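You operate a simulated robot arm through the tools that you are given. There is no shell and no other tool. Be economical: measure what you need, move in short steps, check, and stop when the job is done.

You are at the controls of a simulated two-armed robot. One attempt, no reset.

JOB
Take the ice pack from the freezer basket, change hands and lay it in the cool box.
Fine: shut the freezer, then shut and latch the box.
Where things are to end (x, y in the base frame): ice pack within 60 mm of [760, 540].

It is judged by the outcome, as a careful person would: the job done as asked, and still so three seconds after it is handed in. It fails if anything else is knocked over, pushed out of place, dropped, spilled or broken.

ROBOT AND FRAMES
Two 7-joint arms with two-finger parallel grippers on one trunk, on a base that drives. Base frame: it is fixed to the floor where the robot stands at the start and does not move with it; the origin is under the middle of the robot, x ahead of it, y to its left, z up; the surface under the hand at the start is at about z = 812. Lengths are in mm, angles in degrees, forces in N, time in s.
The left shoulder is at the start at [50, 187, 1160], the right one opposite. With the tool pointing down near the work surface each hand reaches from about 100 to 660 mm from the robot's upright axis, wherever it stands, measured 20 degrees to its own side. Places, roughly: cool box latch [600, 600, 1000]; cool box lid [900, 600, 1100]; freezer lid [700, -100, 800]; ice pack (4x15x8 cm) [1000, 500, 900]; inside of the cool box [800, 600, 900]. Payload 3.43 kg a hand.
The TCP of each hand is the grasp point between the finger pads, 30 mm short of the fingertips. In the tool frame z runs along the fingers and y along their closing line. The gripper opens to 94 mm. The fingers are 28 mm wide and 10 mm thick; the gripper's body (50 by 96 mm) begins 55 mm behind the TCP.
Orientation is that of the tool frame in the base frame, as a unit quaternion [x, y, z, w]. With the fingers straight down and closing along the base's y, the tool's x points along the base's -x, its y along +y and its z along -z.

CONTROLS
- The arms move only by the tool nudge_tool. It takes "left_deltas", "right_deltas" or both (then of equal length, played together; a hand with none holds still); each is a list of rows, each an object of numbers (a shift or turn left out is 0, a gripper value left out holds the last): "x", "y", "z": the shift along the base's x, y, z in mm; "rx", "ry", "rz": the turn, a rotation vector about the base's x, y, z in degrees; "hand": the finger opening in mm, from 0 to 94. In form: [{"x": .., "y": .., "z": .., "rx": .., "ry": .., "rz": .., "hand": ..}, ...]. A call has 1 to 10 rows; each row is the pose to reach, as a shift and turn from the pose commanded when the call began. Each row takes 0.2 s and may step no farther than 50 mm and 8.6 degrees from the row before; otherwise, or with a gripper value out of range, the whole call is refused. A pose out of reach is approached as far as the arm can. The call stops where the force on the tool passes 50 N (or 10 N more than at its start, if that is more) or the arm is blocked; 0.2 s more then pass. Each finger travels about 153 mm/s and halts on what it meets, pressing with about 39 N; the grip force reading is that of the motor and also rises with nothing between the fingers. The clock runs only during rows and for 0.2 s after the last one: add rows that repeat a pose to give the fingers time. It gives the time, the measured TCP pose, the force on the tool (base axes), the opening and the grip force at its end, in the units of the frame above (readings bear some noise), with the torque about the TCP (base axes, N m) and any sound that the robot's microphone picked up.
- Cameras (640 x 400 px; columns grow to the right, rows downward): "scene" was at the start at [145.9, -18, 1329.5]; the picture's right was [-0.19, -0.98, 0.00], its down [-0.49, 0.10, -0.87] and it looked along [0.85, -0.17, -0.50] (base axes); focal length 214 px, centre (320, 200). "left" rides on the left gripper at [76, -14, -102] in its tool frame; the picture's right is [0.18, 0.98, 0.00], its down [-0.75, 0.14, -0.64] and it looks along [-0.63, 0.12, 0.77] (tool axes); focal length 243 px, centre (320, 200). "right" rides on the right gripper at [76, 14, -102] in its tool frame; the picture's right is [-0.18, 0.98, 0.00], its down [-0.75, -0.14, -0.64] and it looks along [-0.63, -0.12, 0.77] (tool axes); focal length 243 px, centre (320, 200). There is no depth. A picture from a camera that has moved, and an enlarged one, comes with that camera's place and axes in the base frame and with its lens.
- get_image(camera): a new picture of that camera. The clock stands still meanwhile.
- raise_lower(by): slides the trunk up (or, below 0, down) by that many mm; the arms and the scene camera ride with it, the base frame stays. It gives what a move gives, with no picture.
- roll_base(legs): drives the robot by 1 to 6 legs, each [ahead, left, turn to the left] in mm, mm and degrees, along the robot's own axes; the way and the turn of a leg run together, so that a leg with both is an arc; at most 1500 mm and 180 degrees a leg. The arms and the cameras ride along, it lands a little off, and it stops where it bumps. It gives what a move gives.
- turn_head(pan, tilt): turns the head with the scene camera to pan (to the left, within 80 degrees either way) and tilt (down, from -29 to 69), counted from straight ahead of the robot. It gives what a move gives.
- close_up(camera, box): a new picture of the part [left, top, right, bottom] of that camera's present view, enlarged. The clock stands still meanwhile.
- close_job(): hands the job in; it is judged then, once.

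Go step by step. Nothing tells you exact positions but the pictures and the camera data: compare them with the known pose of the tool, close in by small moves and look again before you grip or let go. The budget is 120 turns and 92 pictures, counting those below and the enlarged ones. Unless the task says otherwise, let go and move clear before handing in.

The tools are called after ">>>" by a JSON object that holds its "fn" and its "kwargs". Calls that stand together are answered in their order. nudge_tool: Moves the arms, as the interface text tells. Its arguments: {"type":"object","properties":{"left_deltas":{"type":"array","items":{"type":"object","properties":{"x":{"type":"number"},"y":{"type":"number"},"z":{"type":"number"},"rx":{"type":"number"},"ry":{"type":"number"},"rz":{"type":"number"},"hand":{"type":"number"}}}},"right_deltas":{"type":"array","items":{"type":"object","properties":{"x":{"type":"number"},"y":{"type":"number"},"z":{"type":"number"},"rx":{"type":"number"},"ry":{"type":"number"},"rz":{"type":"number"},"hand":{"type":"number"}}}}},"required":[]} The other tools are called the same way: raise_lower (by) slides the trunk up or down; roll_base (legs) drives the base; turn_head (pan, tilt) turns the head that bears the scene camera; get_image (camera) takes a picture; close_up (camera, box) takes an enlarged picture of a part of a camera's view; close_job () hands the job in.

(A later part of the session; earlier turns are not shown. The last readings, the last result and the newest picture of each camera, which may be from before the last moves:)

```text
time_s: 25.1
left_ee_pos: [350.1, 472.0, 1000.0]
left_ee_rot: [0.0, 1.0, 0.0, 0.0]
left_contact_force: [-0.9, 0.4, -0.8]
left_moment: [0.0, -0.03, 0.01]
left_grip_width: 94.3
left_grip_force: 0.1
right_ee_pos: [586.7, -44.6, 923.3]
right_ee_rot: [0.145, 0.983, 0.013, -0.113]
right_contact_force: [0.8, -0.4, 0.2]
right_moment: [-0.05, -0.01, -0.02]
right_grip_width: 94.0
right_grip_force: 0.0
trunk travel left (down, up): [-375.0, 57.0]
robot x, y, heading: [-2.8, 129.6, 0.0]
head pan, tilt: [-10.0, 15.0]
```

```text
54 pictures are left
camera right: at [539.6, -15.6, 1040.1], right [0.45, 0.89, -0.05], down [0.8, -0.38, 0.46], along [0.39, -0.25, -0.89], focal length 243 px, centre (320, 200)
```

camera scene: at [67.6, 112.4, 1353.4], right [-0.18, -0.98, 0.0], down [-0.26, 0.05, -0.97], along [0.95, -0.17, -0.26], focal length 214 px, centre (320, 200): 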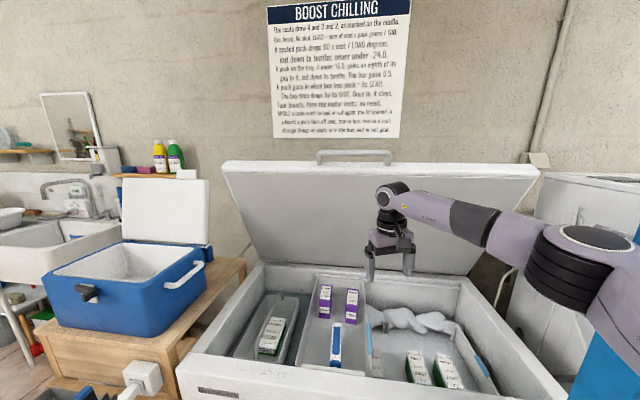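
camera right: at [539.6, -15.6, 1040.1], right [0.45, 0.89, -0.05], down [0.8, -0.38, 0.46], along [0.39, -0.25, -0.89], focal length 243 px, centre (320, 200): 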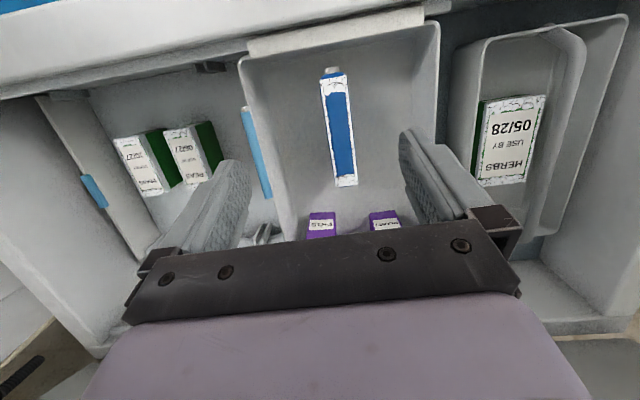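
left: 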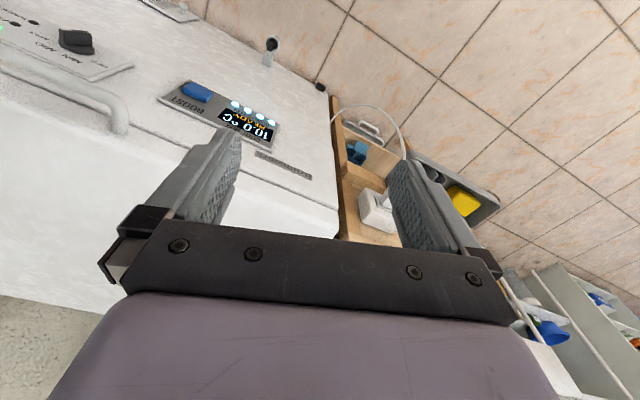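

Triangulation agrees: front end (543,-18), back end (673,-61). I'll move over the grip point (575,-28) and come down to z≈800, then check.

>>> {"fn": "nudge_tool", "kwargs": {"right_deltas": [{"x": -6, "y": 8, "z": -40}, {"x": -12, "y": 17, "z": -80}, {"x": -12, "y": 17, "z": -123}]}}

>>> {"fn": "get_image", "kwargs": {"camera": "right"}}

>>> {"fn": "get_image", "kwargs": {"camera": "scene"}}

```text
time_s: 25.9
left_ee_pos: [349.7, 471.4, 999.6]
left_ee_rot: [0.0, 1.0, 0.0, 0.001]
left_contact_force: [-0.4, -0.4, 0.3]
left_moment: [0.07, 0.01, 0.0]
left_grip_width: 93.9
left_grip_force: 0.1
right_ee_pos: [561.9, -29.2, 802.6]
right_ee_rot: [0.144, 0.983, 0.013, -0.112]
right_contact_force: [-0.9, 0.2, 1.6]
right_moment: [-0.01, -0.02, 0.0]
right_grip_width: 93.8
right_grip_force: 0.1
right hand out of reach, approached as far as the arm can: row 3
trunk travel left (down, up): [-375.0, 57.0]
robot x, y, heading: [-1.3, 130.5, -0.0]
head pan, tilt: [-10.0, 15.0]
```

```text
53 pictures are left
camera right: at [517.2, 0.0, 919.5], right [0.45, 0.89, -0.05], down [0.8, -0.38, 0.46], along [0.39, -0.25, -0.89], focal length 243 px, centre (320, 200)
```

right: 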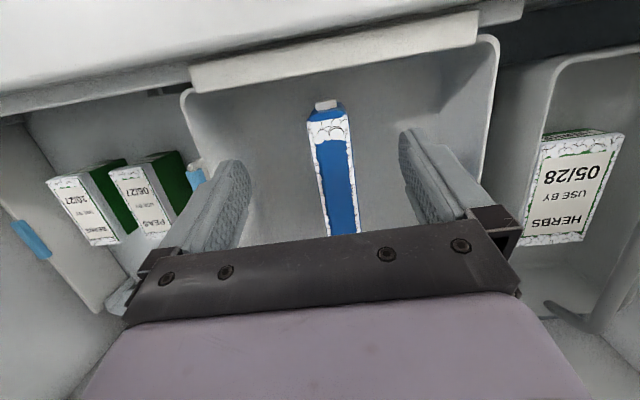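

```text
52 pictures are left
camera scene: at [148.2, 111.3, 1353.5], right [-0.18, -0.98, 0.0], down [-0.25, 0.05, -0.97], along [0.95, -0.17, -0.26], focal length 214 px, centre (320, 200)
```

scene: 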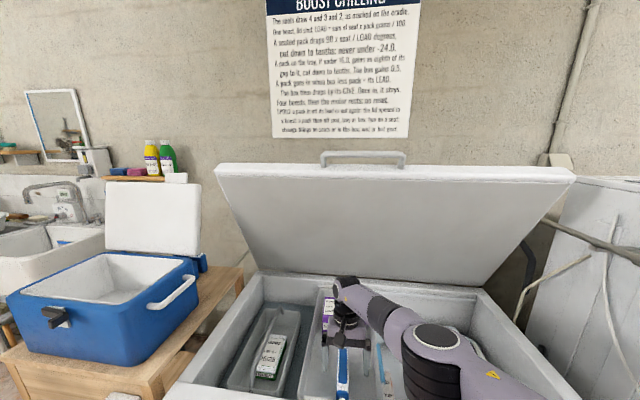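

The arm is at its reach limit at this height, so I'll nudge the base ahead and use the trunk to lower the hand straight down.

>>> {"fn": "roll_base", "kwargs": {"legs": [[14, 0, 0]]}}

>>> {"fn": "raise_lower", "kwargs": {"by": -60}}

>>> {"fn": "get_image", "kwargs": {"camera": "right"}}

>>> {"fn": "turn_head", "kwargs": {"pan": -10, "tilt": 40}}

>>> {"fn": "get_image", "kwargs": {"camera": "scene"}}

```text
time_s: 26.7
left_ee_pos: [366.0, 472.7, 999.3]
left_ee_rot: [0.0, 1.0, -0.001, 0.001]
left_contact_force: [0.9, -0.1, 0.7]
left_moment: [-0.02, 0.04, 0.0]
left_grip_width: 94.0
left_grip_force: 0.1
right_ee_pos: [575.6, -28.1, 802.5]
right_ee_rot: [0.144, 0.983, 0.013, -0.113]
right_contact_force: [1.7, 0.3, 0.0]
right_moment: [0.0, 0.01, 0.01]
right_grip_width: 94.0
right_grip_force: 0.0
trunk travel left (down, up): [-375.0, 57.0]
robot x, y, heading: [12.9, 128.9, -0.1]
head pan, tilt: [-10.0, 15.0]
```

```text
time_s: 27.7
left_ee_pos: [365.0, 472.5, 939.9]
left_ee_rot: [-0.001, 1.0, -0.001, 0.002]
left_contact_force: [-0.2, 1.0, 0.1]
left_moment: [-0.01, 0.02, -0.03]
left_grip_width: 94.1
left_grip_force: 0.1
right_ee_pos: [577.8, -29.0, 743.8]
right_ee_rot: [0.144, 0.983, 0.013, -0.111]
right_contact_force: [-0.3, 0.4, -0.9]
right_moment: [0.03, 0.0, -0.03]
right_grip_width: 94.0
right_grip_force: 0.0
trunk travel left (down, up): [-315.0, 117.0]
robot x, y, heading: [10.8, 126.9, 0.1]
head pan, tilt: [-10.0, 15.0]
```

```text
51 pictures are left
camera right: at [531.3, 0.9, 860.3], right [0.45, 0.89, -0.05], down [0.8, -0.38, 0.46], along [0.39, -0.25, -0.89], focal length 243 px, centre (320, 200)
```

right: 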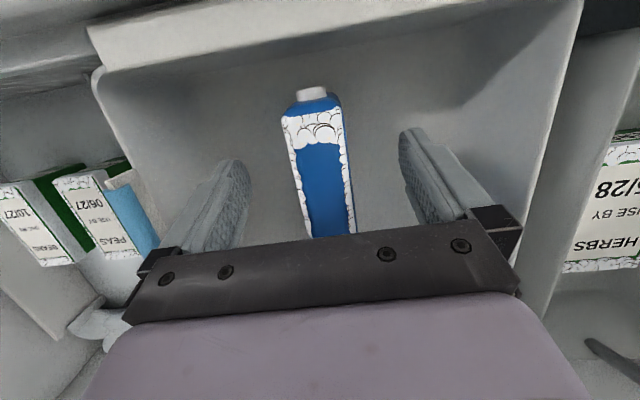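

```text
time_s: 28.6
left_ee_pos: [365.0, 472.9, 940.8]
left_ee_rot: [0.0, 1.0, 0.0, 0.001]
left_contact_force: [-0.4, -0.6, 0.3]
left_moment: [0.0, 0.0, -0.03]
left_grip_width: 94.0
left_grip_force: 0.1
right_ee_pos: [576.5, -27.9, 744.0]
right_ee_rot: [0.144, 0.983, 0.013, -0.112]
right_contact_force: [0.4, 0.5, 0.4]
right_moment: [-0.02, -0.02, 0.0]
right_grip_width: 94.1
right_grip_force: 0.0
trunk travel left (down, up): [-315.0, 117.0]
robot x, y, heading: [13.2, 129.1, -0.3]
head pan, tilt: [-10.0, 40.0]
```

```text
50 pictures are left
camera scene: at [154.1, 113.6, 1254.0], right [-0.18, -0.98, 0.0], down [-0.63, 0.11, -0.77], along [0.75, -0.13, -0.64], focal length 214 px, centre (320, 200)
```

scene: 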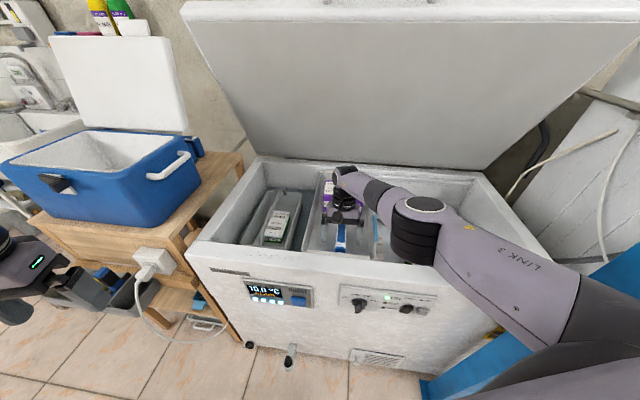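

The pack is centred between the fingers. I'll lower the last 42 mm and close.

>>> {"fn": "raise_lower", "kwargs": {"by": -42}}

>>> {"fn": "nudge_tool", "kwargs": {"right_deltas": [{"hand": 60}, {"hand": 30}, {"hand": 30}, {"hand": 30}]}}

>>> {"fn": "get_image", "kwargs": {"camera": "right"}}

```text
time_s: 29.4
left_ee_pos: [364.4, 473.0, 898.3]
left_ee_rot: [0.0, 1.0, 0.0, 0.002]
left_contact_force: [0.7, -0.2, -0.2]
left_moment: [0.01, -0.03, 0.02]
left_grip_width: 94.0
left_grip_force: 0.0
right_ee_pos: [576.5, -27.5, 701.2]
right_ee_rot: [0.144, 0.983, 0.013, -0.111]
right_contact_force: [-0.3, 0.6, -0.3]
right_moment: [-0.02, 0.0, 0.02]
right_grip_width: 93.7
right_grip_force: 0.1
trunk travel left (down, up): [-273.0, 159.0]
robot x, y, heading: [13.0, 129.0, -0.1]
head pan, tilt: [-10.0, 40.0]
```

```text
time_s: 30.4
left_ee_pos: [363.7, 472.5, 898.8]
left_ee_rot: [0.0, 1.0, 0.0, 0.001]
left_contact_force: [0.3, -0.7, 0.6]
left_moment: [-0.01, -0.01, 0.02]
left_grip_width: 93.8
left_grip_force: 0.1
right_ee_pos: [577.5, -27.7, 700.6]
right_ee_rot: [0.145, 0.983, 0.013, -0.111]
right_contact_force: [0.8, -0.2, 1.7]
right_moment: [0.11, 0.05, -0.1]
right_grip_width: 38.0
right_grip_force: 39.0
trunk travel left (down, up): [-273.0, 159.0]
robot x, y, heading: [13.9, 128.5, 0.3]
head pan, tilt: [-10.0, 40.0]
```

```text
49 pictures are left
camera right: at [531.4, 1.0, 818.4], right [0.45, 0.89, -0.05], down [0.8, -0.38, 0.46], along [0.39, -0.24, -0.89], focal length 243 px, centre (320, 200)
```

right: 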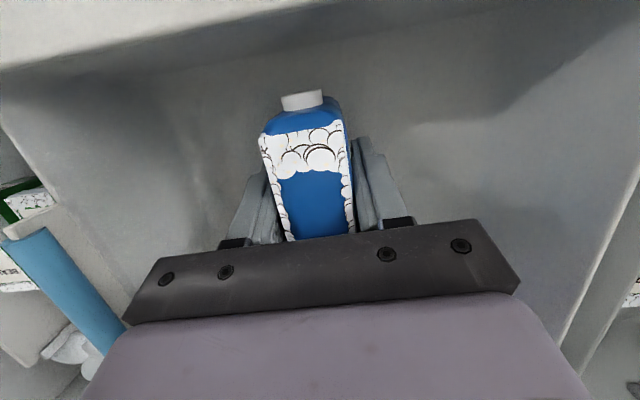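

Gripped at 38 mm with 39 N. I'll lift straight up with the trunk and check.

>>> {"fn": "raise_lower", "kwargs": {"by": 40}}

>>> {"fn": "raise_lower", "kwargs": {"by": 119}}

>>> {"fn": "get_image", "kwargs": {"camera": "scene"}}

```text
time_s: 31.2
left_ee_pos: [365.0, 472.3, 938.2]
left_ee_rot: [0.0, 1.0, 0.0, 0.001]
left_contact_force: [-1.0, -0.1, 0.3]
left_moment: [-0.03, 0.01, 0.0]
left_grip_width: 94.1
left_grip_force: 0.2
right_ee_pos: [577.1, -28.2, 741.1]
right_ee_rot: [0.144, 0.983, 0.013, -0.112]
right_contact_force: [0.9, 0.8, -3.0]
right_moment: [0.0, 0.07, -0.01]
right_grip_width: 37.9
right_grip_force: 39.2
trunk travel left (down, up): [-313.0, 119.0]
robot x, y, heading: [14.4, 129.4, -0.1]
head pan, tilt: [-10.0, 40.0]
```

```text
time_s: 32.7
left_ee_pos: [365.2, 473.3, 1056.3]
left_ee_rot: [0.001, 1.0, 0.0, 0.001]
left_contact_force: [-0.7, 0.8, -0.3]
left_moment: [0.02, -0.01, 0.0]
left_grip_width: 94.1
left_grip_force: 0.1
right_ee_pos: [576.8, -28.9, 860.2]
right_ee_rot: [0.144, 0.983, 0.014, -0.112]
right_contact_force: [0.2, -0.6, -2.4]
right_moment: [0.03, 0.03, 0.01]
right_grip_width: 38.1
right_grip_force: 38.7
trunk travel left (down, up): [-432.0, 0.0]
robot x, y, heading: [15.0, 125.0, -0.1]
head pan, tilt: [-10.0, 40.0]
```

```text
48 pictures are left
camera scene: at [154.4, 113.6, 1370.4], right [-0.18, -0.98, 0.0], down [-0.63, 0.11, -0.77], along [0.75, -0.13, -0.64], focal length 214 px, centre (320, 200)
```

scene: 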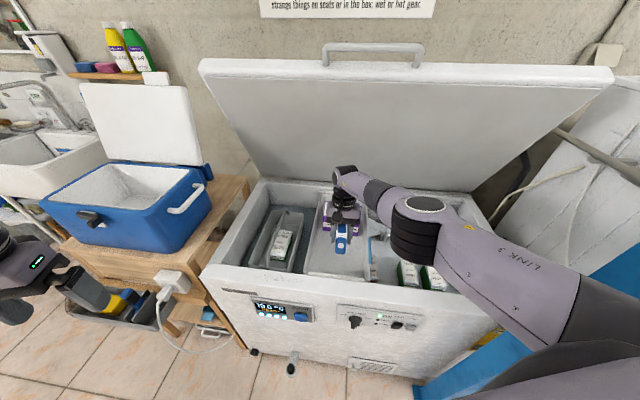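

The pack is lifted (about 0.3 kg) and secure. I'll raise it clear, bring it toward the middle, and turn it so its long axis runs along y.

>>> {"fn": "nudge_tool", "kwargs": {"right_deltas": [{"z": 45}, {"z": 90}, {"x": -30, "y": 20, "z": 120}, {"x": -65, "y": 40, "z": 140}, {"x": -105, "y": 65, "z": 150}, {"x": -140, "y": 90, "z": 150}]}}

>>> {"fn": "nudge_tool", "kwargs": {"right_deltas": [{"rz": 8}, {"rz": 16}, {"rz": 24}, {"rz": 32}, {"rz": 40}, {"rz": 48}, {"rz": 56}, {"rz": 64}, {"rz": 72}, {"rz": 73}]}}

>>> {"fn": "get_image", "kwargs": {"camera": "scene"}}

```text
time_s: 34.1
left_ee_pos: [364.8, 473.2, 1056.4]
left_ee_rot: [0.0, 1.0, -0.001, 0.001]
left_contact_force: [0.2, -0.7, -0.2]
left_moment: [-0.03, -0.01, -0.02]
left_grip_width: 94.3
left_grip_force: 0.1
right_ee_pos: [573.5, 77.4, 1047.2]
right_ee_rot: [0.142, 0.982, 0.013, -0.12]
right_contact_force: [-0.2, 0.6, -2.1]
right_moment: [0.04, 0.06, 0.01]
right_grip_width: 38.0
right_grip_force: 39.1
right hand out of reach, approached as far as the arm can: row 1, 2, 3, 4, 5, 6
trunk travel left (down, up): [-432.0, 0.0]
robot x, y, heading: [11.3, 128.3, 0.2]
head pan, tilt: [-10.0, 40.0]
```

```text
time_s: 36.3
left_ee_pos: [365.1, 471.1, 1057.4]
left_ee_rot: [0.001, 1.0, 0.0, 0.001]
left_contact_force: [-0.3, -0.8, -0.7]
left_moment: [0.0, 0.03, -0.02]
left_grip_width: 94.1
left_grip_force: 0.1
right_ee_pos: [509.7, 21.1, 1057.0]
right_ee_rot: [-0.405, 0.908, -0.051, -0.097]
right_contact_force: [-0.5, -0.5, -2.3]
right_moment: [-0.03, 0.08, 0.02]
right_grip_width: 37.9
right_grip_force: 38.8
right hand out of reach, approached as far as the arm can: row 3, 4, 5, 6, 7, 8, 9, 10
trunk travel left (down, up): [-432.0, 0.0]
robot x, y, heading: [12.7, 130.3, -0.0]
head pan, tilt: [-10.0, 40.0]
```

```text
47 pictures are left
camera scene: at [154.2, 113.1, 1370.5], right [-0.18, -0.98, 0.0], down [-0.63, 0.11, -0.77], along [0.75, -0.13, -0.64], focal length 214 px, centre (320, 200)
```

scene: 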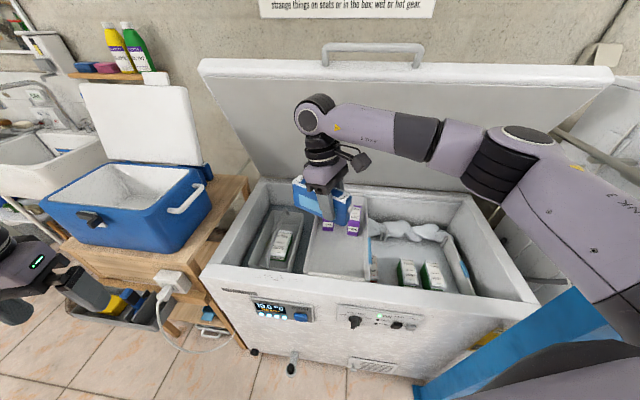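

The backward lean limits the wrist. I'll make the right hand upright (the pack will pitch a little) and move it a bit further out.

>>> {"fn": "nudge_tool", "kwargs": {"right_deltas": [{"x": 45, "y": -15, "rx": 5.5, "ry": -3.4}, {"x": 90, "y": -30, "rx": 10.9, "ry": -6.8}, {"x": 90, "y": -30, "rx": 10.9, "ry": -6.8}]}}

>>> {"fn": "nudge_tool", "kwargs": {"right_deltas": [{"rz": 8}, {"rz": 16}, {"rz": 24}, {"rz": 32}, {"rz": 34}]}}

>>> {"fn": "get_image", "kwargs": {"camera": "scene"}}

```text
time_s: 37.1
left_ee_pos: [363.7, 476.3, 1055.4]
left_ee_rot: [-0.001, 1.0, -0.002, 0.001]
left_contact_force: [0.8, 0.4, -1.3]
left_moment: [-0.04, -0.01, 0.0]
left_grip_width: 94.0
left_grip_force: 0.1
right_ee_pos: [508.1, -38.6, 1037.1]
right_ee_rot: [-0.383, 0.923, 0.014, -0.015]
right_contact_force: [-0.2, 0.7, -1.6]
right_moment: [-0.08, 0.08, 0.0]
right_grip_width: 38.0
right_grip_force: 39.1
right hand out of reach, approached as far as the arm can: row 1, 2, 3
trunk travel left (down, up): [-432.0, 0.0]
robot x, y, heading: [14.6, 132.2, -0.2]
head pan, tilt: [-10.0, 40.0]
```

```text
time_s: 38.3
left_ee_pos: [365.5, 473.2, 1056.8]
left_ee_rot: [0.0, 1.0, -0.001, 0.001]
left_contact_force: [0.2, 0.7, 0.2]
left_moment: [0.0, 0.02, 0.01]
left_grip_width: 94.1
left_grip_force: 0.0
right_ee_pos: [377.9, 2.0, 1054.5]
right_ee_rot: [-0.602, 0.798, -0.015, -0.03]
right_contact_force: [0.3, -0.4, -1.8]
right_moment: [-0.07, 0.04, -0.04]
right_grip_width: 38.1
right_grip_force: 39.4
right hand out of reach, approached as far as the arm can: row 1, 2, 3, 4, 5
trunk travel left (down, up): [-432.0, 0.0]
robot x, y, heading: [12.3, 131.0, -0.2]
head pan, tilt: [-10.0, 40.0]
```

```text
46 pictures are left
camera scene: at [155.8, 114.1, 1370.2], right [-0.18, -0.98, 0.0], down [-0.63, 0.11, -0.77], along [0.75, -0.13, -0.64], focal length 214 px, centre (320, 200)
```

scene: 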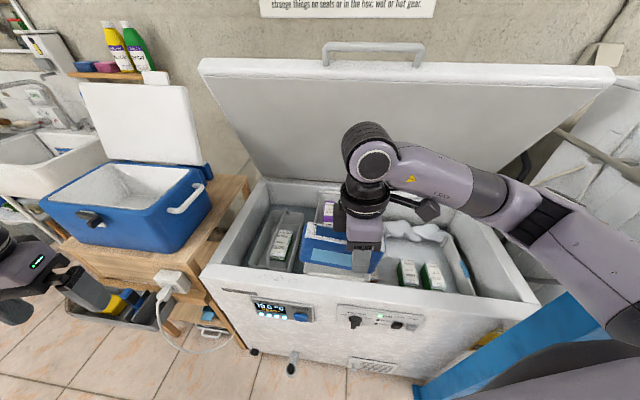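

The right hand is now upright with the pack's free end pointing along about (0.27,0.96). Next I rotate the left hand so its camera faces away and bring it near.

>>> {"fn": "nudge_tool", "kwargs": {"left_deltas": [{"rz": -8.5, "y": -15, "z": 5}, {"rz": -17, "y": -30, "z": 10}, {"rz": -25.5, "y": -45, "z": 15}, {"rz": -34, "y": -60, "z": 20, "x": 10}, {"rz": -42.5, "y": -75, "z": 25, "x": 20}, {"rz": -51, "y": -90, "z": 30, "x": 30}, {"rz": -59.5, "y": -105, "z": 35, "x": 40}, {"rz": -68, "y": -120, "z": 40, "x": 50}, {"rz": -76.5, "y": -135, "z": 45, "x": 55}, {"rz": -85, "y": -150, "z": 50, "x": 55}]}}

>>> {"fn": "get_image", "kwargs": {"camera": "left"}}

>>> {"fn": "get_image", "kwargs": {"camera": "scene"}}

```text
time_s: 40.5
left_ee_pos: [419.4, 324.3, 1105.7]
left_ee_rot: [0.676, 0.737, -0.002, 0.0]
left_contact_force: [0.1, -0.2, 0.2]
left_moment: [0.01, 0.02, 0.02]
left_grip_width: 94.1
left_grip_force: 0.0
right_ee_pos: [376.7, 2.8, 1054.0]
right_ee_rot: [-0.602, 0.798, -0.015, -0.029]
right_contact_force: [0.9, -0.2, -2.0]
right_moment: [-0.09, 0.05, -0.04]
right_grip_width: 37.8
right_grip_force: 38.6
trunk travel left (down, up): [-432.0, 0.0]
robot x, y, heading: [16.4, 127.6, -0.2]
head pan, tilt: [-10.0, 40.0]
```

```text
45 pictures are left
camera left: at [398.7, 398.7, 1208.4], right [0.96, 0.27, 0.0], down [0.21, -0.74, 0.64], along [0.17, -0.62, -0.77], focal length 243 px, centre (320, 200)
```

left: 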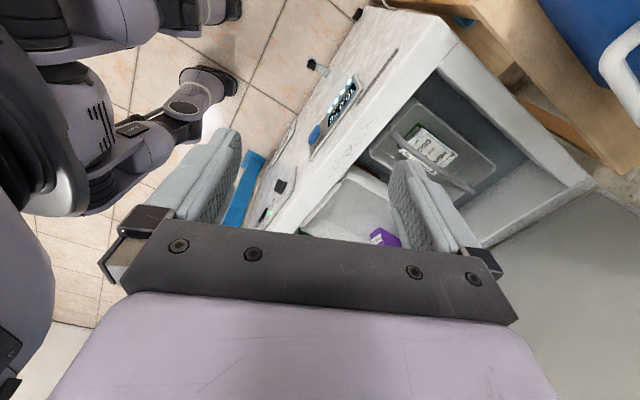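

```text
44 pictures are left
camera scene: at [154.2, 113.3, 1370.5], right [-0.18, -0.98, 0.0], down [-0.63, 0.11, -0.77], along [0.75, -0.13, -0.64], focal length 214 px, centre (320, 200)
```

scene: 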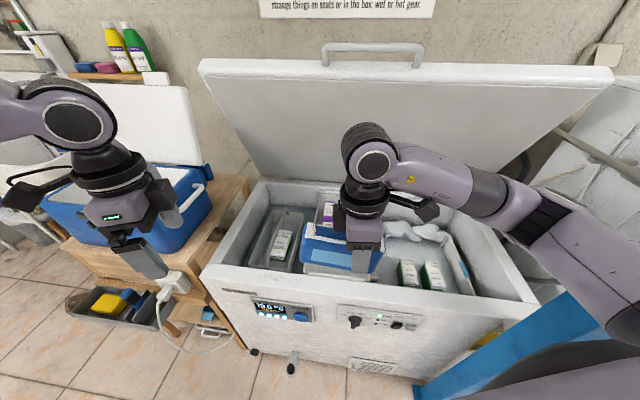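

The left arm turns freely. I'll rotate it the remaining 21°, lean it slightly outward, and stage it beyond the pack's free end.

>>> {"fn": "nudge_tool", "kwargs": {"left_deltas": [{"rz": -7, "y": -35}, {"rz": -14, "y": -70}, {"rz": -21, "y": -105}]}}

>>> {"fn": "nudge_tool", "kwargs": {"left_deltas": [{"rx": -5.8, "ry": 1.7, "x": 10, "y": -10, "z": -10}, {"rx": -11.5, "ry": 3.3, "x": 14, "y": -20, "z": -20}]}}

>>> {"fn": "get_image", "kwargs": {"camera": "left"}}

>>> {"fn": "close_up", "kwargs": {"camera": "scene", "box": [180, 100, 460, 300]}}

```text
time_s: 41.3
left_ee_pos: [404.9, 257.0, 1107.3]
left_ee_rot: [0.799, 0.601, -0.001, 0.0]
left_contact_force: [0.2, 0.3, 0.6]
left_moment: [0.01, -0.04, 0.0]
left_grip_width: 93.9
left_grip_force: 0.1
left hand out of reach, approached as far as the arm can: row 2, 3
right_ee_pos: [377.6, 1.9, 1054.0]
right_ee_rot: [-0.602, 0.798, -0.015, -0.03]
right_contact_force: [-0.8, 0.8, -2.9]
right_moment: [-0.06, 0.07, -0.01]
right_grip_width: 38.2
right_grip_force: 39.2
trunk travel left (down, up): [-432.0, 0.0]
robot x, y, heading: [13.2, 133.2, -0.3]
head pan, tilt: [-10.0, 40.0]
```

```text
time_s: 41.9
left_ee_pos: [419.4, 235.4, 1088.6]
left_ee_rot: [0.794, 0.598, -0.085, 0.063]
left_contact_force: [-0.4, -0.1, 0.0]
left_moment: [-0.04, -0.01, -0.02]
left_grip_width: 94.0
left_grip_force: 0.0
right_ee_pos: [377.2, 2.3, 1054.0]
right_ee_rot: [-0.602, 0.798, -0.015, -0.03]
right_contact_force: [0.6, -0.1, -2.2]
right_moment: [-0.04, 0.03, 0.0]
right_grip_width: 37.9
right_grip_force: 38.9
trunk travel left (down, up): [-432.0, 0.0]
robot x, y, heading: [15.3, 133.1, -0.2]
head pan, tilt: [-10.0, 40.0]
```

```text
43 pictures are left
camera left: at [431.8, 332.4, 1173.0], right [0.99, -0.1, -0.04], down [-0.03, -0.62, 0.79], along [-0.1, -0.78, -0.62], focal length 243 px, centre (320, 200)
```

left: 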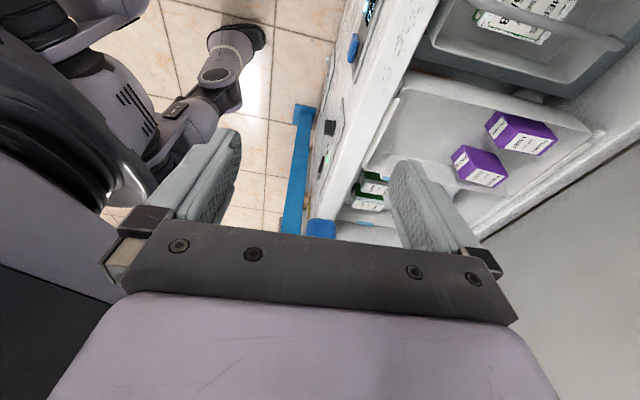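

```text
2.00 times, centred on (320, 200) of scene
camera zoom: at [154.2, 113.7, 1370.5], right [-0.18, -0.98, 0.0], down [-0.63, 0.11, -0.77], along [0.75, -0.13, -0.64], focal length 429 px, centre (320, 200)
```

zoom: 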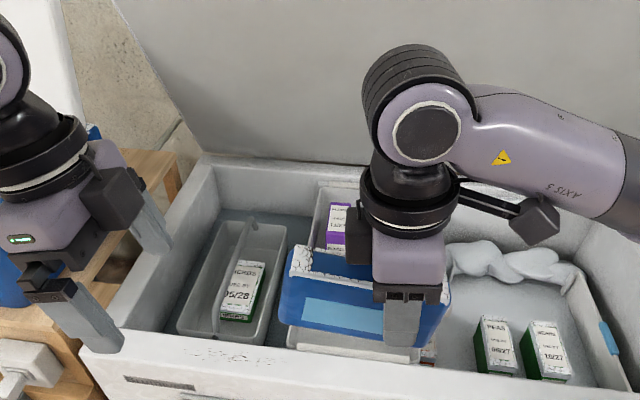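

The left hand is well oriented. I'll move to the staging point on the pack's axis.

>>> {"fn": "nudge_tool", "kwargs": {"left_deltas": [{"x": 14, "y": -30, "z": -2}, {"x": 9, "y": -58, "z": -4}]}}

>>> {"fn": "get_image", "kwargs": {"camera": "left"}}

>>> {"fn": "close_up", "kwargs": {"camera": "scene", "box": [180, 100, 460, 300]}}

```text
time_s: 42.5
left_ee_pos: [412.9, 228.6, 1091.4]
left_ee_rot: [0.794, 0.599, -0.085, 0.064]
left_contact_force: [0.1, -0.5, 0.5]
left_moment: [-0.01, 0.01, 0.0]
left_grip_width: 94.2
left_grip_force: 0.1
left hand out of reach, approached as far as the arm can: row 1, 2
right_ee_pos: [376.6, 2.0, 1053.4]
right_ee_rot: [-0.602, 0.798, -0.014, -0.03]
right_contact_force: [0.5, -0.4, -1.9]
right_moment: [-0.08, 0.03, 0.0]
right_grip_width: 38.1
right_grip_force: 39.2
trunk travel left (down, up): [-432.0, 0.0]
robot x, y, heading: [9.7, 129.5, -0.4]
head pan, tilt: [-10.0, 40.0]
```

```text
41 pictures are left
camera left: at [424.7, 325.1, 1176.6], right [0.99, -0.1, -0.04], down [-0.03, -0.62, 0.79], along [-0.1, -0.78, -0.62], focal length 243 px, centre (320, 200)
```

left: 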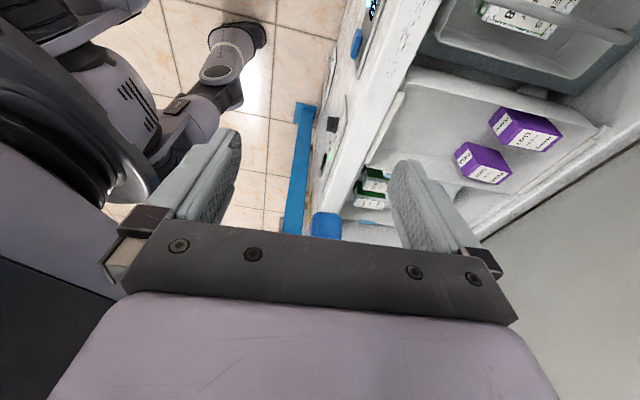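

```text
2.00 times, centred on (320, 200) of scene
camera zoom: at [154.1, 113.5, 1370.5], right [-0.18, -0.98, 0.0], down [-0.63, 0.11, -0.77], along [0.75, -0.13, -0.64], focal length 429 px, centre (320, 200)
```

zoom: 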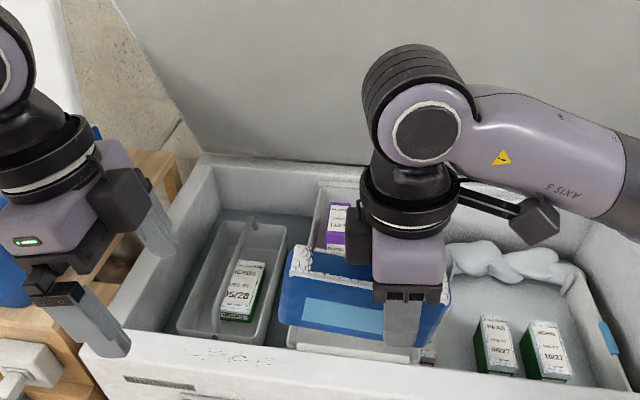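

The arms can hold more yaw closer to the chest. I'll bring both hands inward toward the robot and turn the right another 16° so the pack lies along y.

>>> {"fn": "nudge_tool", "kwargs": {"right_deltas": [{"x": -20, "y": 10, "rz": 4}, {"x": -40, "y": 20, "rz": 8}, {"x": -60, "y": 30, "rz": 12}, {"x": -80, "y": 40, "rz": 16}], "left_deltas": [{"x": -20, "y": 10, "rz": 4}, {"x": -40, "y": 20, "rz": 8}, {"x": -60, "y": 30, "rz": 12}, {"x": -80, "y": 30, "rz": 16}]}}

>>> {"fn": "turn_head", "kwargs": {"pan": 0, "tilt": 55}}

>>> {"fn": "get_image", "kwargs": {"camera": "scene"}}

```text
time_s: 43.5
left_ee_pos: [332.2, 258.9, 1090.9]
left_ee_rot: [0.702, 0.704, -0.075, 0.074]
left_contact_force: [-0.6, 1.0, 0.0]
left_moment: [0.04, -0.04, 0.03]
left_grip_width: 94.0
left_grip_force: 0.1
right_ee_pos: [296.8, 42.3, 1051.8]
right_ee_rot: [0.707, -0.706, 0.019, 0.028]
right_contact_force: [0.9, -0.9, -1.7]
right_moment: [-0.09, -0.01, -0.02]
right_grip_width: 38.1
right_grip_force: 38.7
trunk travel left (down, up): [-432.0, 0.0]
robot x, y, heading: [13.7, 132.7, -0.2]
head pan, tilt: [-10.0, 40.0]
```

```text
time_s: 44.3
left_ee_pos: [332.6, 259.4, 1089.3]
left_ee_rot: [0.703, 0.704, -0.075, 0.074]
left_contact_force: [0.1, -0.1, 0.0]
left_moment: [-0.02, -0.03, 0.01]
left_grip_width: 94.2
left_grip_force: 0.1
right_ee_pos: [298.3, 41.8, 1052.7]
right_ee_rot: [0.708, -0.705, 0.02, 0.028]
right_contact_force: [0.7, 0.4, -2.6]
right_moment: [-0.06, 0.01, 0.02]
right_grip_width: 38.1
right_grip_force: 38.7
trunk travel left (down, up): [-432.0, 0.0]
robot x, y, heading: [11.9, 127.0, -0.2]
head pan, tilt: [0.0, 55.0]
```

```text
39 pictures are left
camera scene: at [142.5, 128.4, 1349.9], right [0.0, -1.0, 0.0], down [-0.82, 0.0, -0.57], along [0.57, 0.0, -0.82], focal length 214 px, centre (320, 200)
```

scene: 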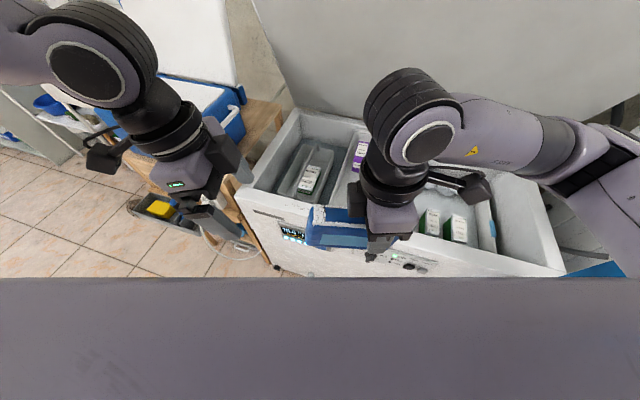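

Both hands are reachable now and the pack lies along y. I'll line up the left hand on the pack's axis and close in partway.

>>> {"fn": "nudge_tool", "kwargs": {"left_deltas": [{"x": -17, "y": -17, "z": -3}, {"x": -34, "y": -40, "z": -8}, {"x": -34, "y": -65, "z": -12}]}}

>>> {"fn": "get_image", "kwargs": {"camera": "left"}}

>>> {"fn": "close_up", "kwargs": {"camera": "scene", "box": [140, 80, 500, 280]}}

```text
time_s: 45.1
left_ee_pos: [298.4, 210.0, 1081.2]
left_ee_rot: [0.702, 0.704, -0.075, 0.075]
left_contact_force: [-0.8, -0.2, -0.7]
left_moment: [-0.01, -0.01, 0.0]
left_grip_width: 94.3
left_grip_force: 0.0
left hand out of reach, approached as far as the arm can: row 3
right_ee_pos: [298.1, 41.6, 1052.8]
right_ee_rot: [0.707, -0.706, 0.02, 0.028]
right_contact_force: [-0.4, 0.3, -1.8]
right_moment: [-0.09, 0.0, -0.02]
right_grip_width: 37.8
right_grip_force: 39.6
trunk travel left (down, up): [-432.0, 0.0]
robot x, y, heading: [12.8, 127.0, -0.2]
head pan, tilt: [0.0, 55.0]
```

```text
38 pictures are left
camera left: at [283.6, 305.6, 1165.5], right [0.98, 0.18, -0.04], down [0.14, -0.6, 0.79], along [0.12, -0.78, -0.62], focal length 243 px, centre (320, 200)
```

left: 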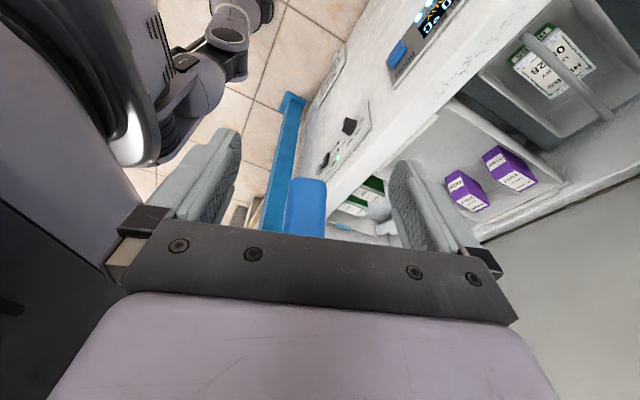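

```text
1.78 times, centred on (320, 180) of scene
camera zoom: at [141.9, 128.3, 1349.9], right [0.0, -1.0, 0.0], down [-0.82, 0.0, -0.57], along [0.57, 0.0, -0.82], focal length 381 px, centre (320, 236)
```

zoom: 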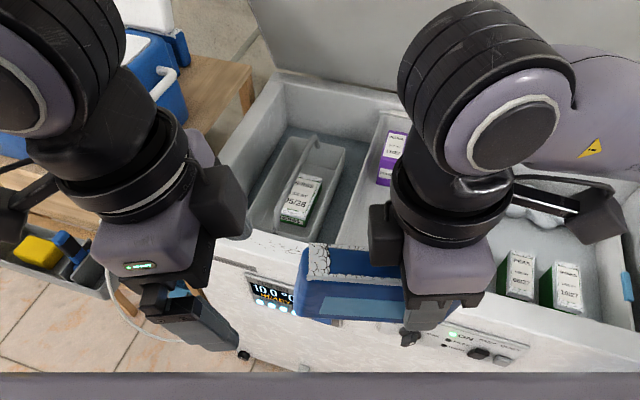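

The left hand is at its inward limit, so I'll bring the pack to it: lower the left a little and slide the right hand toward +y.

>>> {"fn": "nudge_tool", "kwargs": {"left_deltas": [{"z": -12}, {"z": -12}, {"z": -12}], "right_deltas": [{"y": 0}, {"y": 22}, {"y": 45}]}}

>>> {"fn": "get_image", "kwargs": {"camera": "left"}}

>>> {"fn": "close_up", "kwargs": {"camera": "scene", "box": [140, 80, 500, 280]}}

```text
time_s: 45.9
left_ee_pos: [299.2, 210.0, 1068.5]
left_ee_rot: [0.703, 0.703, -0.075, 0.074]
left_contact_force: [-0.1, -0.2, -0.2]
left_moment: [0.03, -0.02, 0.01]
left_grip_width: 94.1
left_grip_force: 0.0
right_ee_pos: [298.7, 87.5, 1049.3]
right_ee_rot: [0.707, -0.707, 0.019, 0.027]
right_contact_force: [0.1, 0.8, -2.5]
right_moment: [-0.08, 0.01, 0.01]
right_grip_width: 38.2
right_grip_force: 38.9
trunk travel left (down, up): [-432.0, 0.0]
robot x, y, heading: [13.2, 130.4, 0.1]
head pan, tilt: [0.0, 55.0]
```

```text
36 pictures are left
camera left: at [284.6, 306.0, 1153.0], right [0.98, 0.18, -0.04], down [0.14, -0.6, 0.79], along [0.12, -0.78, -0.62], focal length 243 px, centre (320, 200)
```

left: 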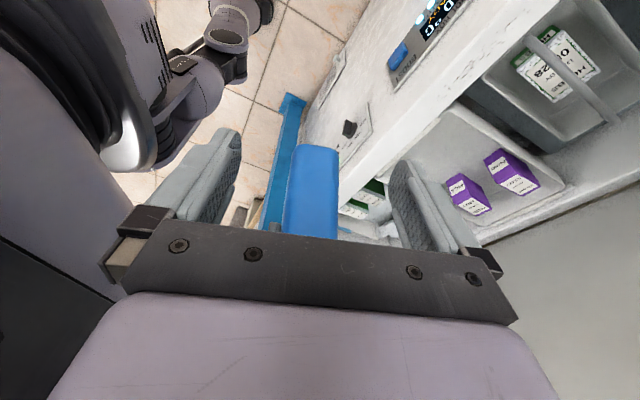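

```text
1.78 times, centred on (320, 180) of scene
camera zoom: at [142.6, 128.8, 1349.8], right [0.0, -1.0, 0.0], down [-0.82, 0.0, -0.57], along [0.57, 0.0, -0.82], focal length 381 px, centre (320, 236)
```

zoom: 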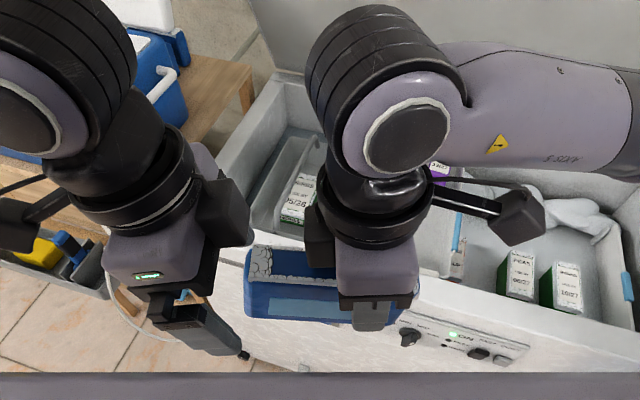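

>>> {"fn": "nudge_tool", "kwargs": {"right_deltas": [{"y": 16}, {"y": 32}]}}

>>> {"fn": "close_up", "kwargs": {"camera": "scene", "box": [140, 80, 420, 280]}}

>>> {"fn": "get_image", "kwargs": {"camera": "left"}}

```text
time_s: 46.5
left_ee_pos: [299.6, 209.3, 1069.6]
left_ee_rot: [0.703, 0.703, -0.074, 0.074]
left_contact_force: [-0.7, 0.2, -0.3]
left_moment: [0.04, -0.01, -0.02]
left_grip_width: 94.0
left_grip_force: 0.1
right_ee_pos: [297.9, 119.5, 1050.2]
right_ee_rot: [-0.706, 0.707, -0.019, -0.028]
right_contact_force: [-0.4, 0.0, -2.6]
right_moment: [-0.05, -0.05, 0.0]
right_grip_width: 38.4
right_grip_force: 38.9
trunk travel left (down, up): [-432.0, 0.0]
robot x, y, heading: [12.1, 131.3, -0.0]
head pan, tilt: [0.0, 55.0]
```

```text
2.00 times, centred on (280, 180) of scene
camera zoom: at [142.5, 128.6, 1349.8], right [0.0, -1.0, 0.0], down [-0.82, 0.0, -0.57], along [0.57, 0.0, -0.82], focal length 429 px, centre (400, 240)
```

zoom: 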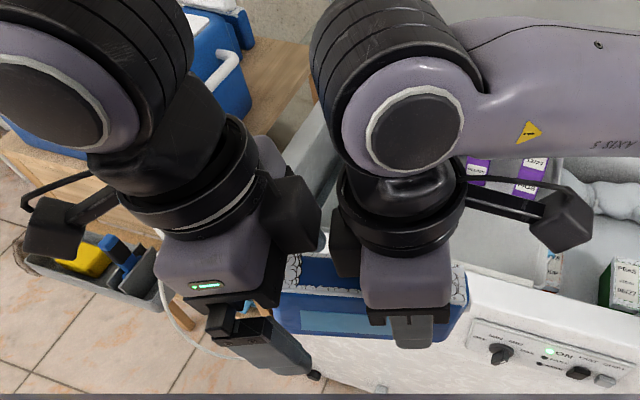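

```text
33 pictures are left
camera left: at [284.6, 305.9, 1153.1], right [0.98, 0.18, -0.04], down [0.14, -0.6, 0.79], along [0.12, -0.78, -0.62], focal length 243 px, centre (320, 200)
```

left: 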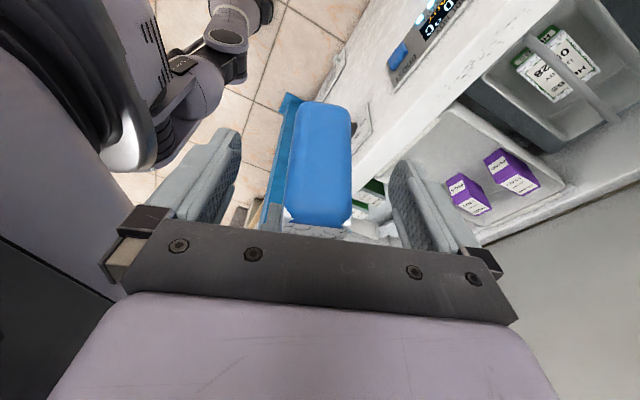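

The pack's end only just enters the left fingers and the gripper bodies are about 13 mm apart. I'll lean the left hand 10° further outward to make room, then close the remaining 18 mm.

>>> {"fn": "nudge_tool", "kwargs": {"left_deltas": [{"rx": -5}, {"rx": -10}]}}

>>> {"fn": "nudge_tool", "kwargs": {"right_deltas": [{"y": 9}, {"y": 18}]}}

>>> {"fn": "close_up", "kwargs": {"camera": "scene", "box": [140, 80, 420, 280]}}

>>> {"fn": "get_image", "kwargs": {"camera": "left"}}

```text
time_s: 47.1
left_ee_pos: [299.6, 209.9, 1067.5]
left_ee_rot: [0.694, 0.694, -0.136, 0.136]
left_contact_force: [0.7, 0.0, -0.4]
left_moment: [0.04, -0.01, -0.02]
left_grip_width: 94.1
left_grip_force: 0.0
right_ee_pos: [299.1, 119.0, 1051.7]
right_ee_rot: [0.707, -0.706, 0.019, 0.028]
right_contact_force: [0.8, 0.2, -1.5]
right_moment: [-0.06, 0.03, -0.02]
right_grip_width: 37.9
right_grip_force: 39.4
trunk travel left (down, up): [-432.0, 0.0]
robot x, y, heading: [10.7, 127.4, -0.1]
head pan, tilt: [0.0, 55.0]
```

```text
time_s: 47.7
left_ee_pos: [298.5, 210.2, 1070.2]
left_ee_rot: [0.694, 0.694, -0.136, 0.136]
left_contact_force: [-0.7, -0.6, 0.0]
left_moment: [0.01, 0.02, -0.02]
left_grip_width: 94.0
left_grip_force: 0.0
right_ee_pos: [297.3, 138.0, 1050.2]
right_ee_rot: [0.707, -0.706, 0.019, 0.029]
right_contact_force: [0.7, 0.4, -2.3]
right_moment: [-0.08, -0.02, 0.0]
right_grip_width: 38.1
right_grip_force: 39.4
trunk travel left (down, up): [-432.0, 0.0]
robot x, y, heading: [13.1, 126.6, -0.0]
head pan, tilt: [0.0, 55.0]
```

```text
2.00 times, centred on (280, 180) of scene
camera zoom: at [142.5, 128.6, 1349.8], right [0.0, -1.0, 0.0], down [-0.82, 0.0, -0.57], along [0.57, 0.0, -0.82], focal length 429 px, centre (400, 240)
```

zoom: 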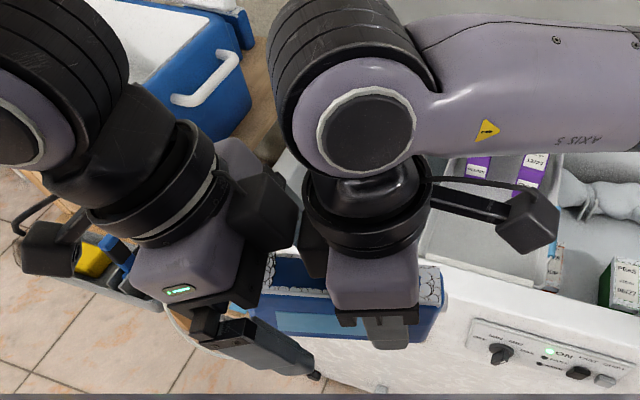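

```text
31 pictures are left
camera left: at [284.1, 319.6, 1135.8], right [0.98, 0.17, -0.07], down [0.14, -0.46, 0.88], along [0.12, -0.87, -0.47], focal length 243 px, centre (320, 200)
```

left: 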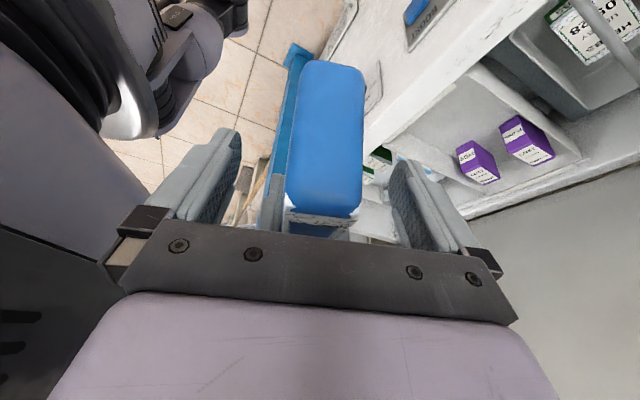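

About 23 mm of the pack is between the left pads, centred. I'll close the left hand.

>>> {"fn": "nudge_tool", "kwargs": {"left_deltas": [{"hand": 70}, {"hand": 45}, {"hand": 28}, {"hand": 28}, {"hand": 28}]}}

>>> {"fn": "get_image", "kwargs": {"camera": "left"}}

```text
time_s: 48.9
left_ee_pos: [297.4, 210.4, 1068.5]
left_ee_rot: [0.694, 0.694, -0.136, 0.136]
left_contact_force: [-6.0, -1.0, 1.5]
left_moment: [-0.09, 0.38, -0.28]
left_grip_width: 38.0
left_grip_force: 38.5
right_ee_pos: [298.2, 138.0, 1049.1]
right_ee_rot: [-0.706, 0.707, -0.02, -0.028]
right_contact_force: [5.9, 0.8, -4.7]
right_moment: [-0.17, -0.26, -0.22]
right_grip_width: 38.1
right_grip_force: 38.9
trunk travel left (down, up): [-432.0, 0.0]
robot x, y, heading: [14.6, 132.1, -0.3]
head pan, tilt: [0.0, 55.0]
```

```text
30 pictures are left
camera left: at [283.7, 319.4, 1135.7], right [0.98, 0.17, -0.07], down [0.14, -0.46, 0.88], along [0.12, -0.87, -0.47], focal length 243 px, centre (320, 200)
```

left: 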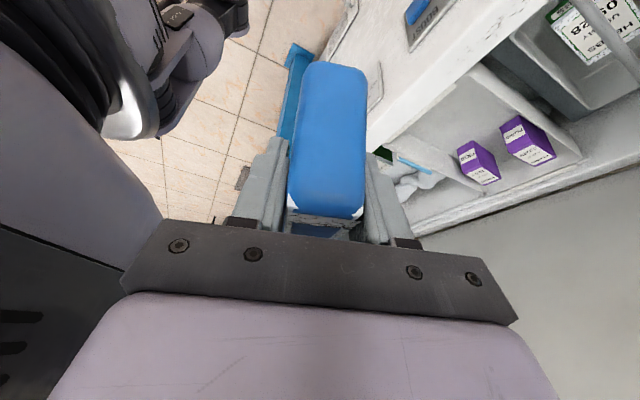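

Both hands hold it. I'll open the right and slide it away along −y.

>>> {"fn": "nudge_tool", "kwargs": {"right_deltas": [{"hand": 60}, {"hand": 94}, {"hand": 94}, {"y": -20}, {"y": -50}, {"y": -90}, {"y": -130}]}}

>>> {"fn": "get_image", "kwargs": {"camera": "scene"}}

```text
time_s: 50.5
left_ee_pos: [298.4, 209.0, 1069.3]
left_ee_rot: [0.694, 0.694, -0.136, 0.136]
left_contact_force: [-1.0, -0.2, 0.2]
left_moment: [0.12, -0.04, -0.01]
left_grip_width: 38.1
left_grip_force: 38.9
right_ee_pos: [297.4, 4.0, 1048.9]
right_ee_rot: [0.707, -0.706, 0.018, 0.028]
right_contact_force: [0.6, 0.0, -0.1]
right_moment: [0.0, 0.02, -0.01]
right_grip_width: 93.8
right_grip_force: 0.0
trunk travel left (down, up): [-432.0, 0.0]
robot x, y, heading: [15.1, 128.0, -0.1]
head pan, tilt: [0.0, 55.0]
```

```text
29 pictures are left
camera scene: at [142.3, 127.6, 1349.9], right [0.0, -1.0, 0.0], down [-0.82, 0.0, -0.57], along [0.57, 0.0, -0.82], focal length 214 px, centre (320, 200)
```

scene: 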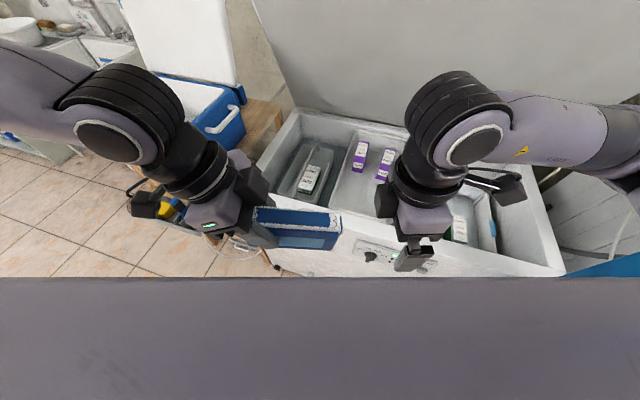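

The hand-over succeeded; the left hand holds the pack alone. Now I study the cool box.

>>> {"fn": "turn_head", "kwargs": {"pan": 35, "tilt": 25}}

>>> {"fn": "get_image", "kwargs": {"camera": "scene"}}

```text
time_s: 51.5
left_ee_pos: [299.1, 209.3, 1068.4]
left_ee_rot: [0.695, 0.693, -0.137, 0.134]
left_contact_force: [-1.2, 0.2, 0.2]
left_moment: [0.1, -0.02, -0.01]
left_grip_width: 38.0
left_grip_force: 38.9
right_ee_pos: [296.9, 5.1, 1050.8]
right_ee_rot: [0.707, -0.706, 0.02, 0.028]
right_contact_force: [-0.2, 0.2, -1.1]
right_moment: [0.0, -0.01, 0.02]
right_grip_width: 94.2
right_grip_force: 0.0
trunk travel left (down, up): [-432.0, 0.0]
robot x, y, heading: [10.8, 127.7, -0.1]
head pan, tilt: [35.0, 25.0]
```

```text
28 pictures are left
camera scene: at [146.1, 181.2, 1393.8], right [0.57, -0.82, 0.0], down [-0.35, -0.24, -0.91], along [0.74, 0.52, -0.42], focal length 214 px, centre (320, 200)
```

scene: 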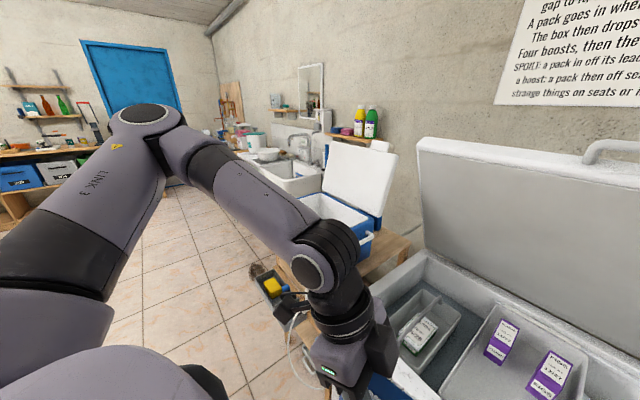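

The arm blocks the view from here. I'll drive closer to the box (ahead 95, left 200), hands still over free space, then look in from above.

>>> {"fn": "roll_base", "kwargs": {"legs": [[0, 200, 0], [95, 0, 0]]}}

>>> {"fn": "nudge_tool", "kwargs": {"left_deltas": [{"z": 40, "y": 10}, {"x": 25, "y": 30, "z": 70}, {"x": 60, "y": 50, "z": 90}, {"x": 95, "y": 70, "z": 100}, {"x": 130, "y": 95, "z": 100}]}}

>>> {"fn": "get_image", "kwargs": {"camera": "scene"}}

>>> {"fn": "get_image", "kwargs": {"camera": "left"}}

```text
time_s: 54.8
left_ee_pos: [387.0, 410.0, 1068.4]
left_ee_rot: [0.697, 0.691, -0.137, 0.134]
left_contact_force: [0.0, -0.7, 0.4]
left_moment: [0.07, 0.02, 0.0]
left_grip_width: 38.3
left_grip_force: 38.7
right_ee_pos: [382.7, 205.0, 1050.9]
right_ee_rot: [-0.704, 0.709, -0.019, -0.028]
right_contact_force: [0.2, 1.1, -1.0]
right_moment: [0.0, -0.03, 0.02]
right_grip_width: 94.1
right_grip_force: 0.0
trunk travel left (down, up): [-432.0, 0.0]
robot x, y, heading: [98.1, 327.8, -0.7]
head pan, tilt: [35.0, 25.0]
stopped in leg 2: the robot was blocked; the commanded pose is now the measured one
```

```text
time_s: 56.0
left_ee_pos: [517.9, 502.5, 1167.8]
left_ee_rot: [0.697, 0.692, -0.136, 0.134]
left_contact_force: [-0.4, -0.2, -2.1]
left_moment: [0.05, 0.0, -0.01]
left_grip_width: 37.9
left_grip_force: 39.1
right_ee_pos: [383.6, 205.2, 1048.9]
right_ee_rot: [-0.704, 0.71, -0.019, -0.028]
right_contact_force: [-0.5, -0.2, -0.3]
right_moment: [0.01, 0.01, -0.01]
right_grip_width: 93.8
right_grip_force: 0.1
trunk travel left (down, up): [-432.0, 0.0]
robot x, y, heading: [101.8, 330.7, -0.6]
head pan, tilt: [35.0, 25.0]
```

```text
27 pictures are left
camera scene: at [233.1, 382.7, 1393.7], right [0.57, -0.82, 0.0], down [-0.35, -0.24, -0.91], along [0.75, 0.51, -0.42], focal length 214 px, centre (320, 200)
```

scene: 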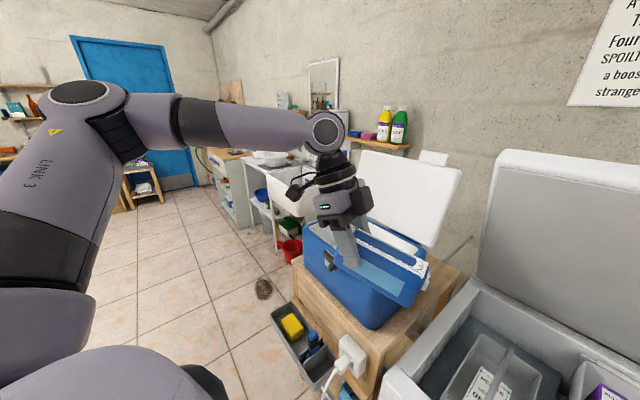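

```text
26 pictures are left
camera left: at [504.6, 611.9, 1234.4], right [0.98, 0.16, -0.07], down [0.14, -0.46, 0.88], along [0.11, -0.87, -0.47], focal length 243 px, centre (320, 200)
```

left: 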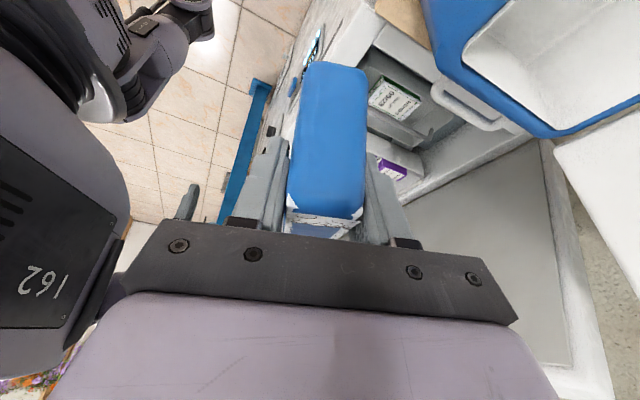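

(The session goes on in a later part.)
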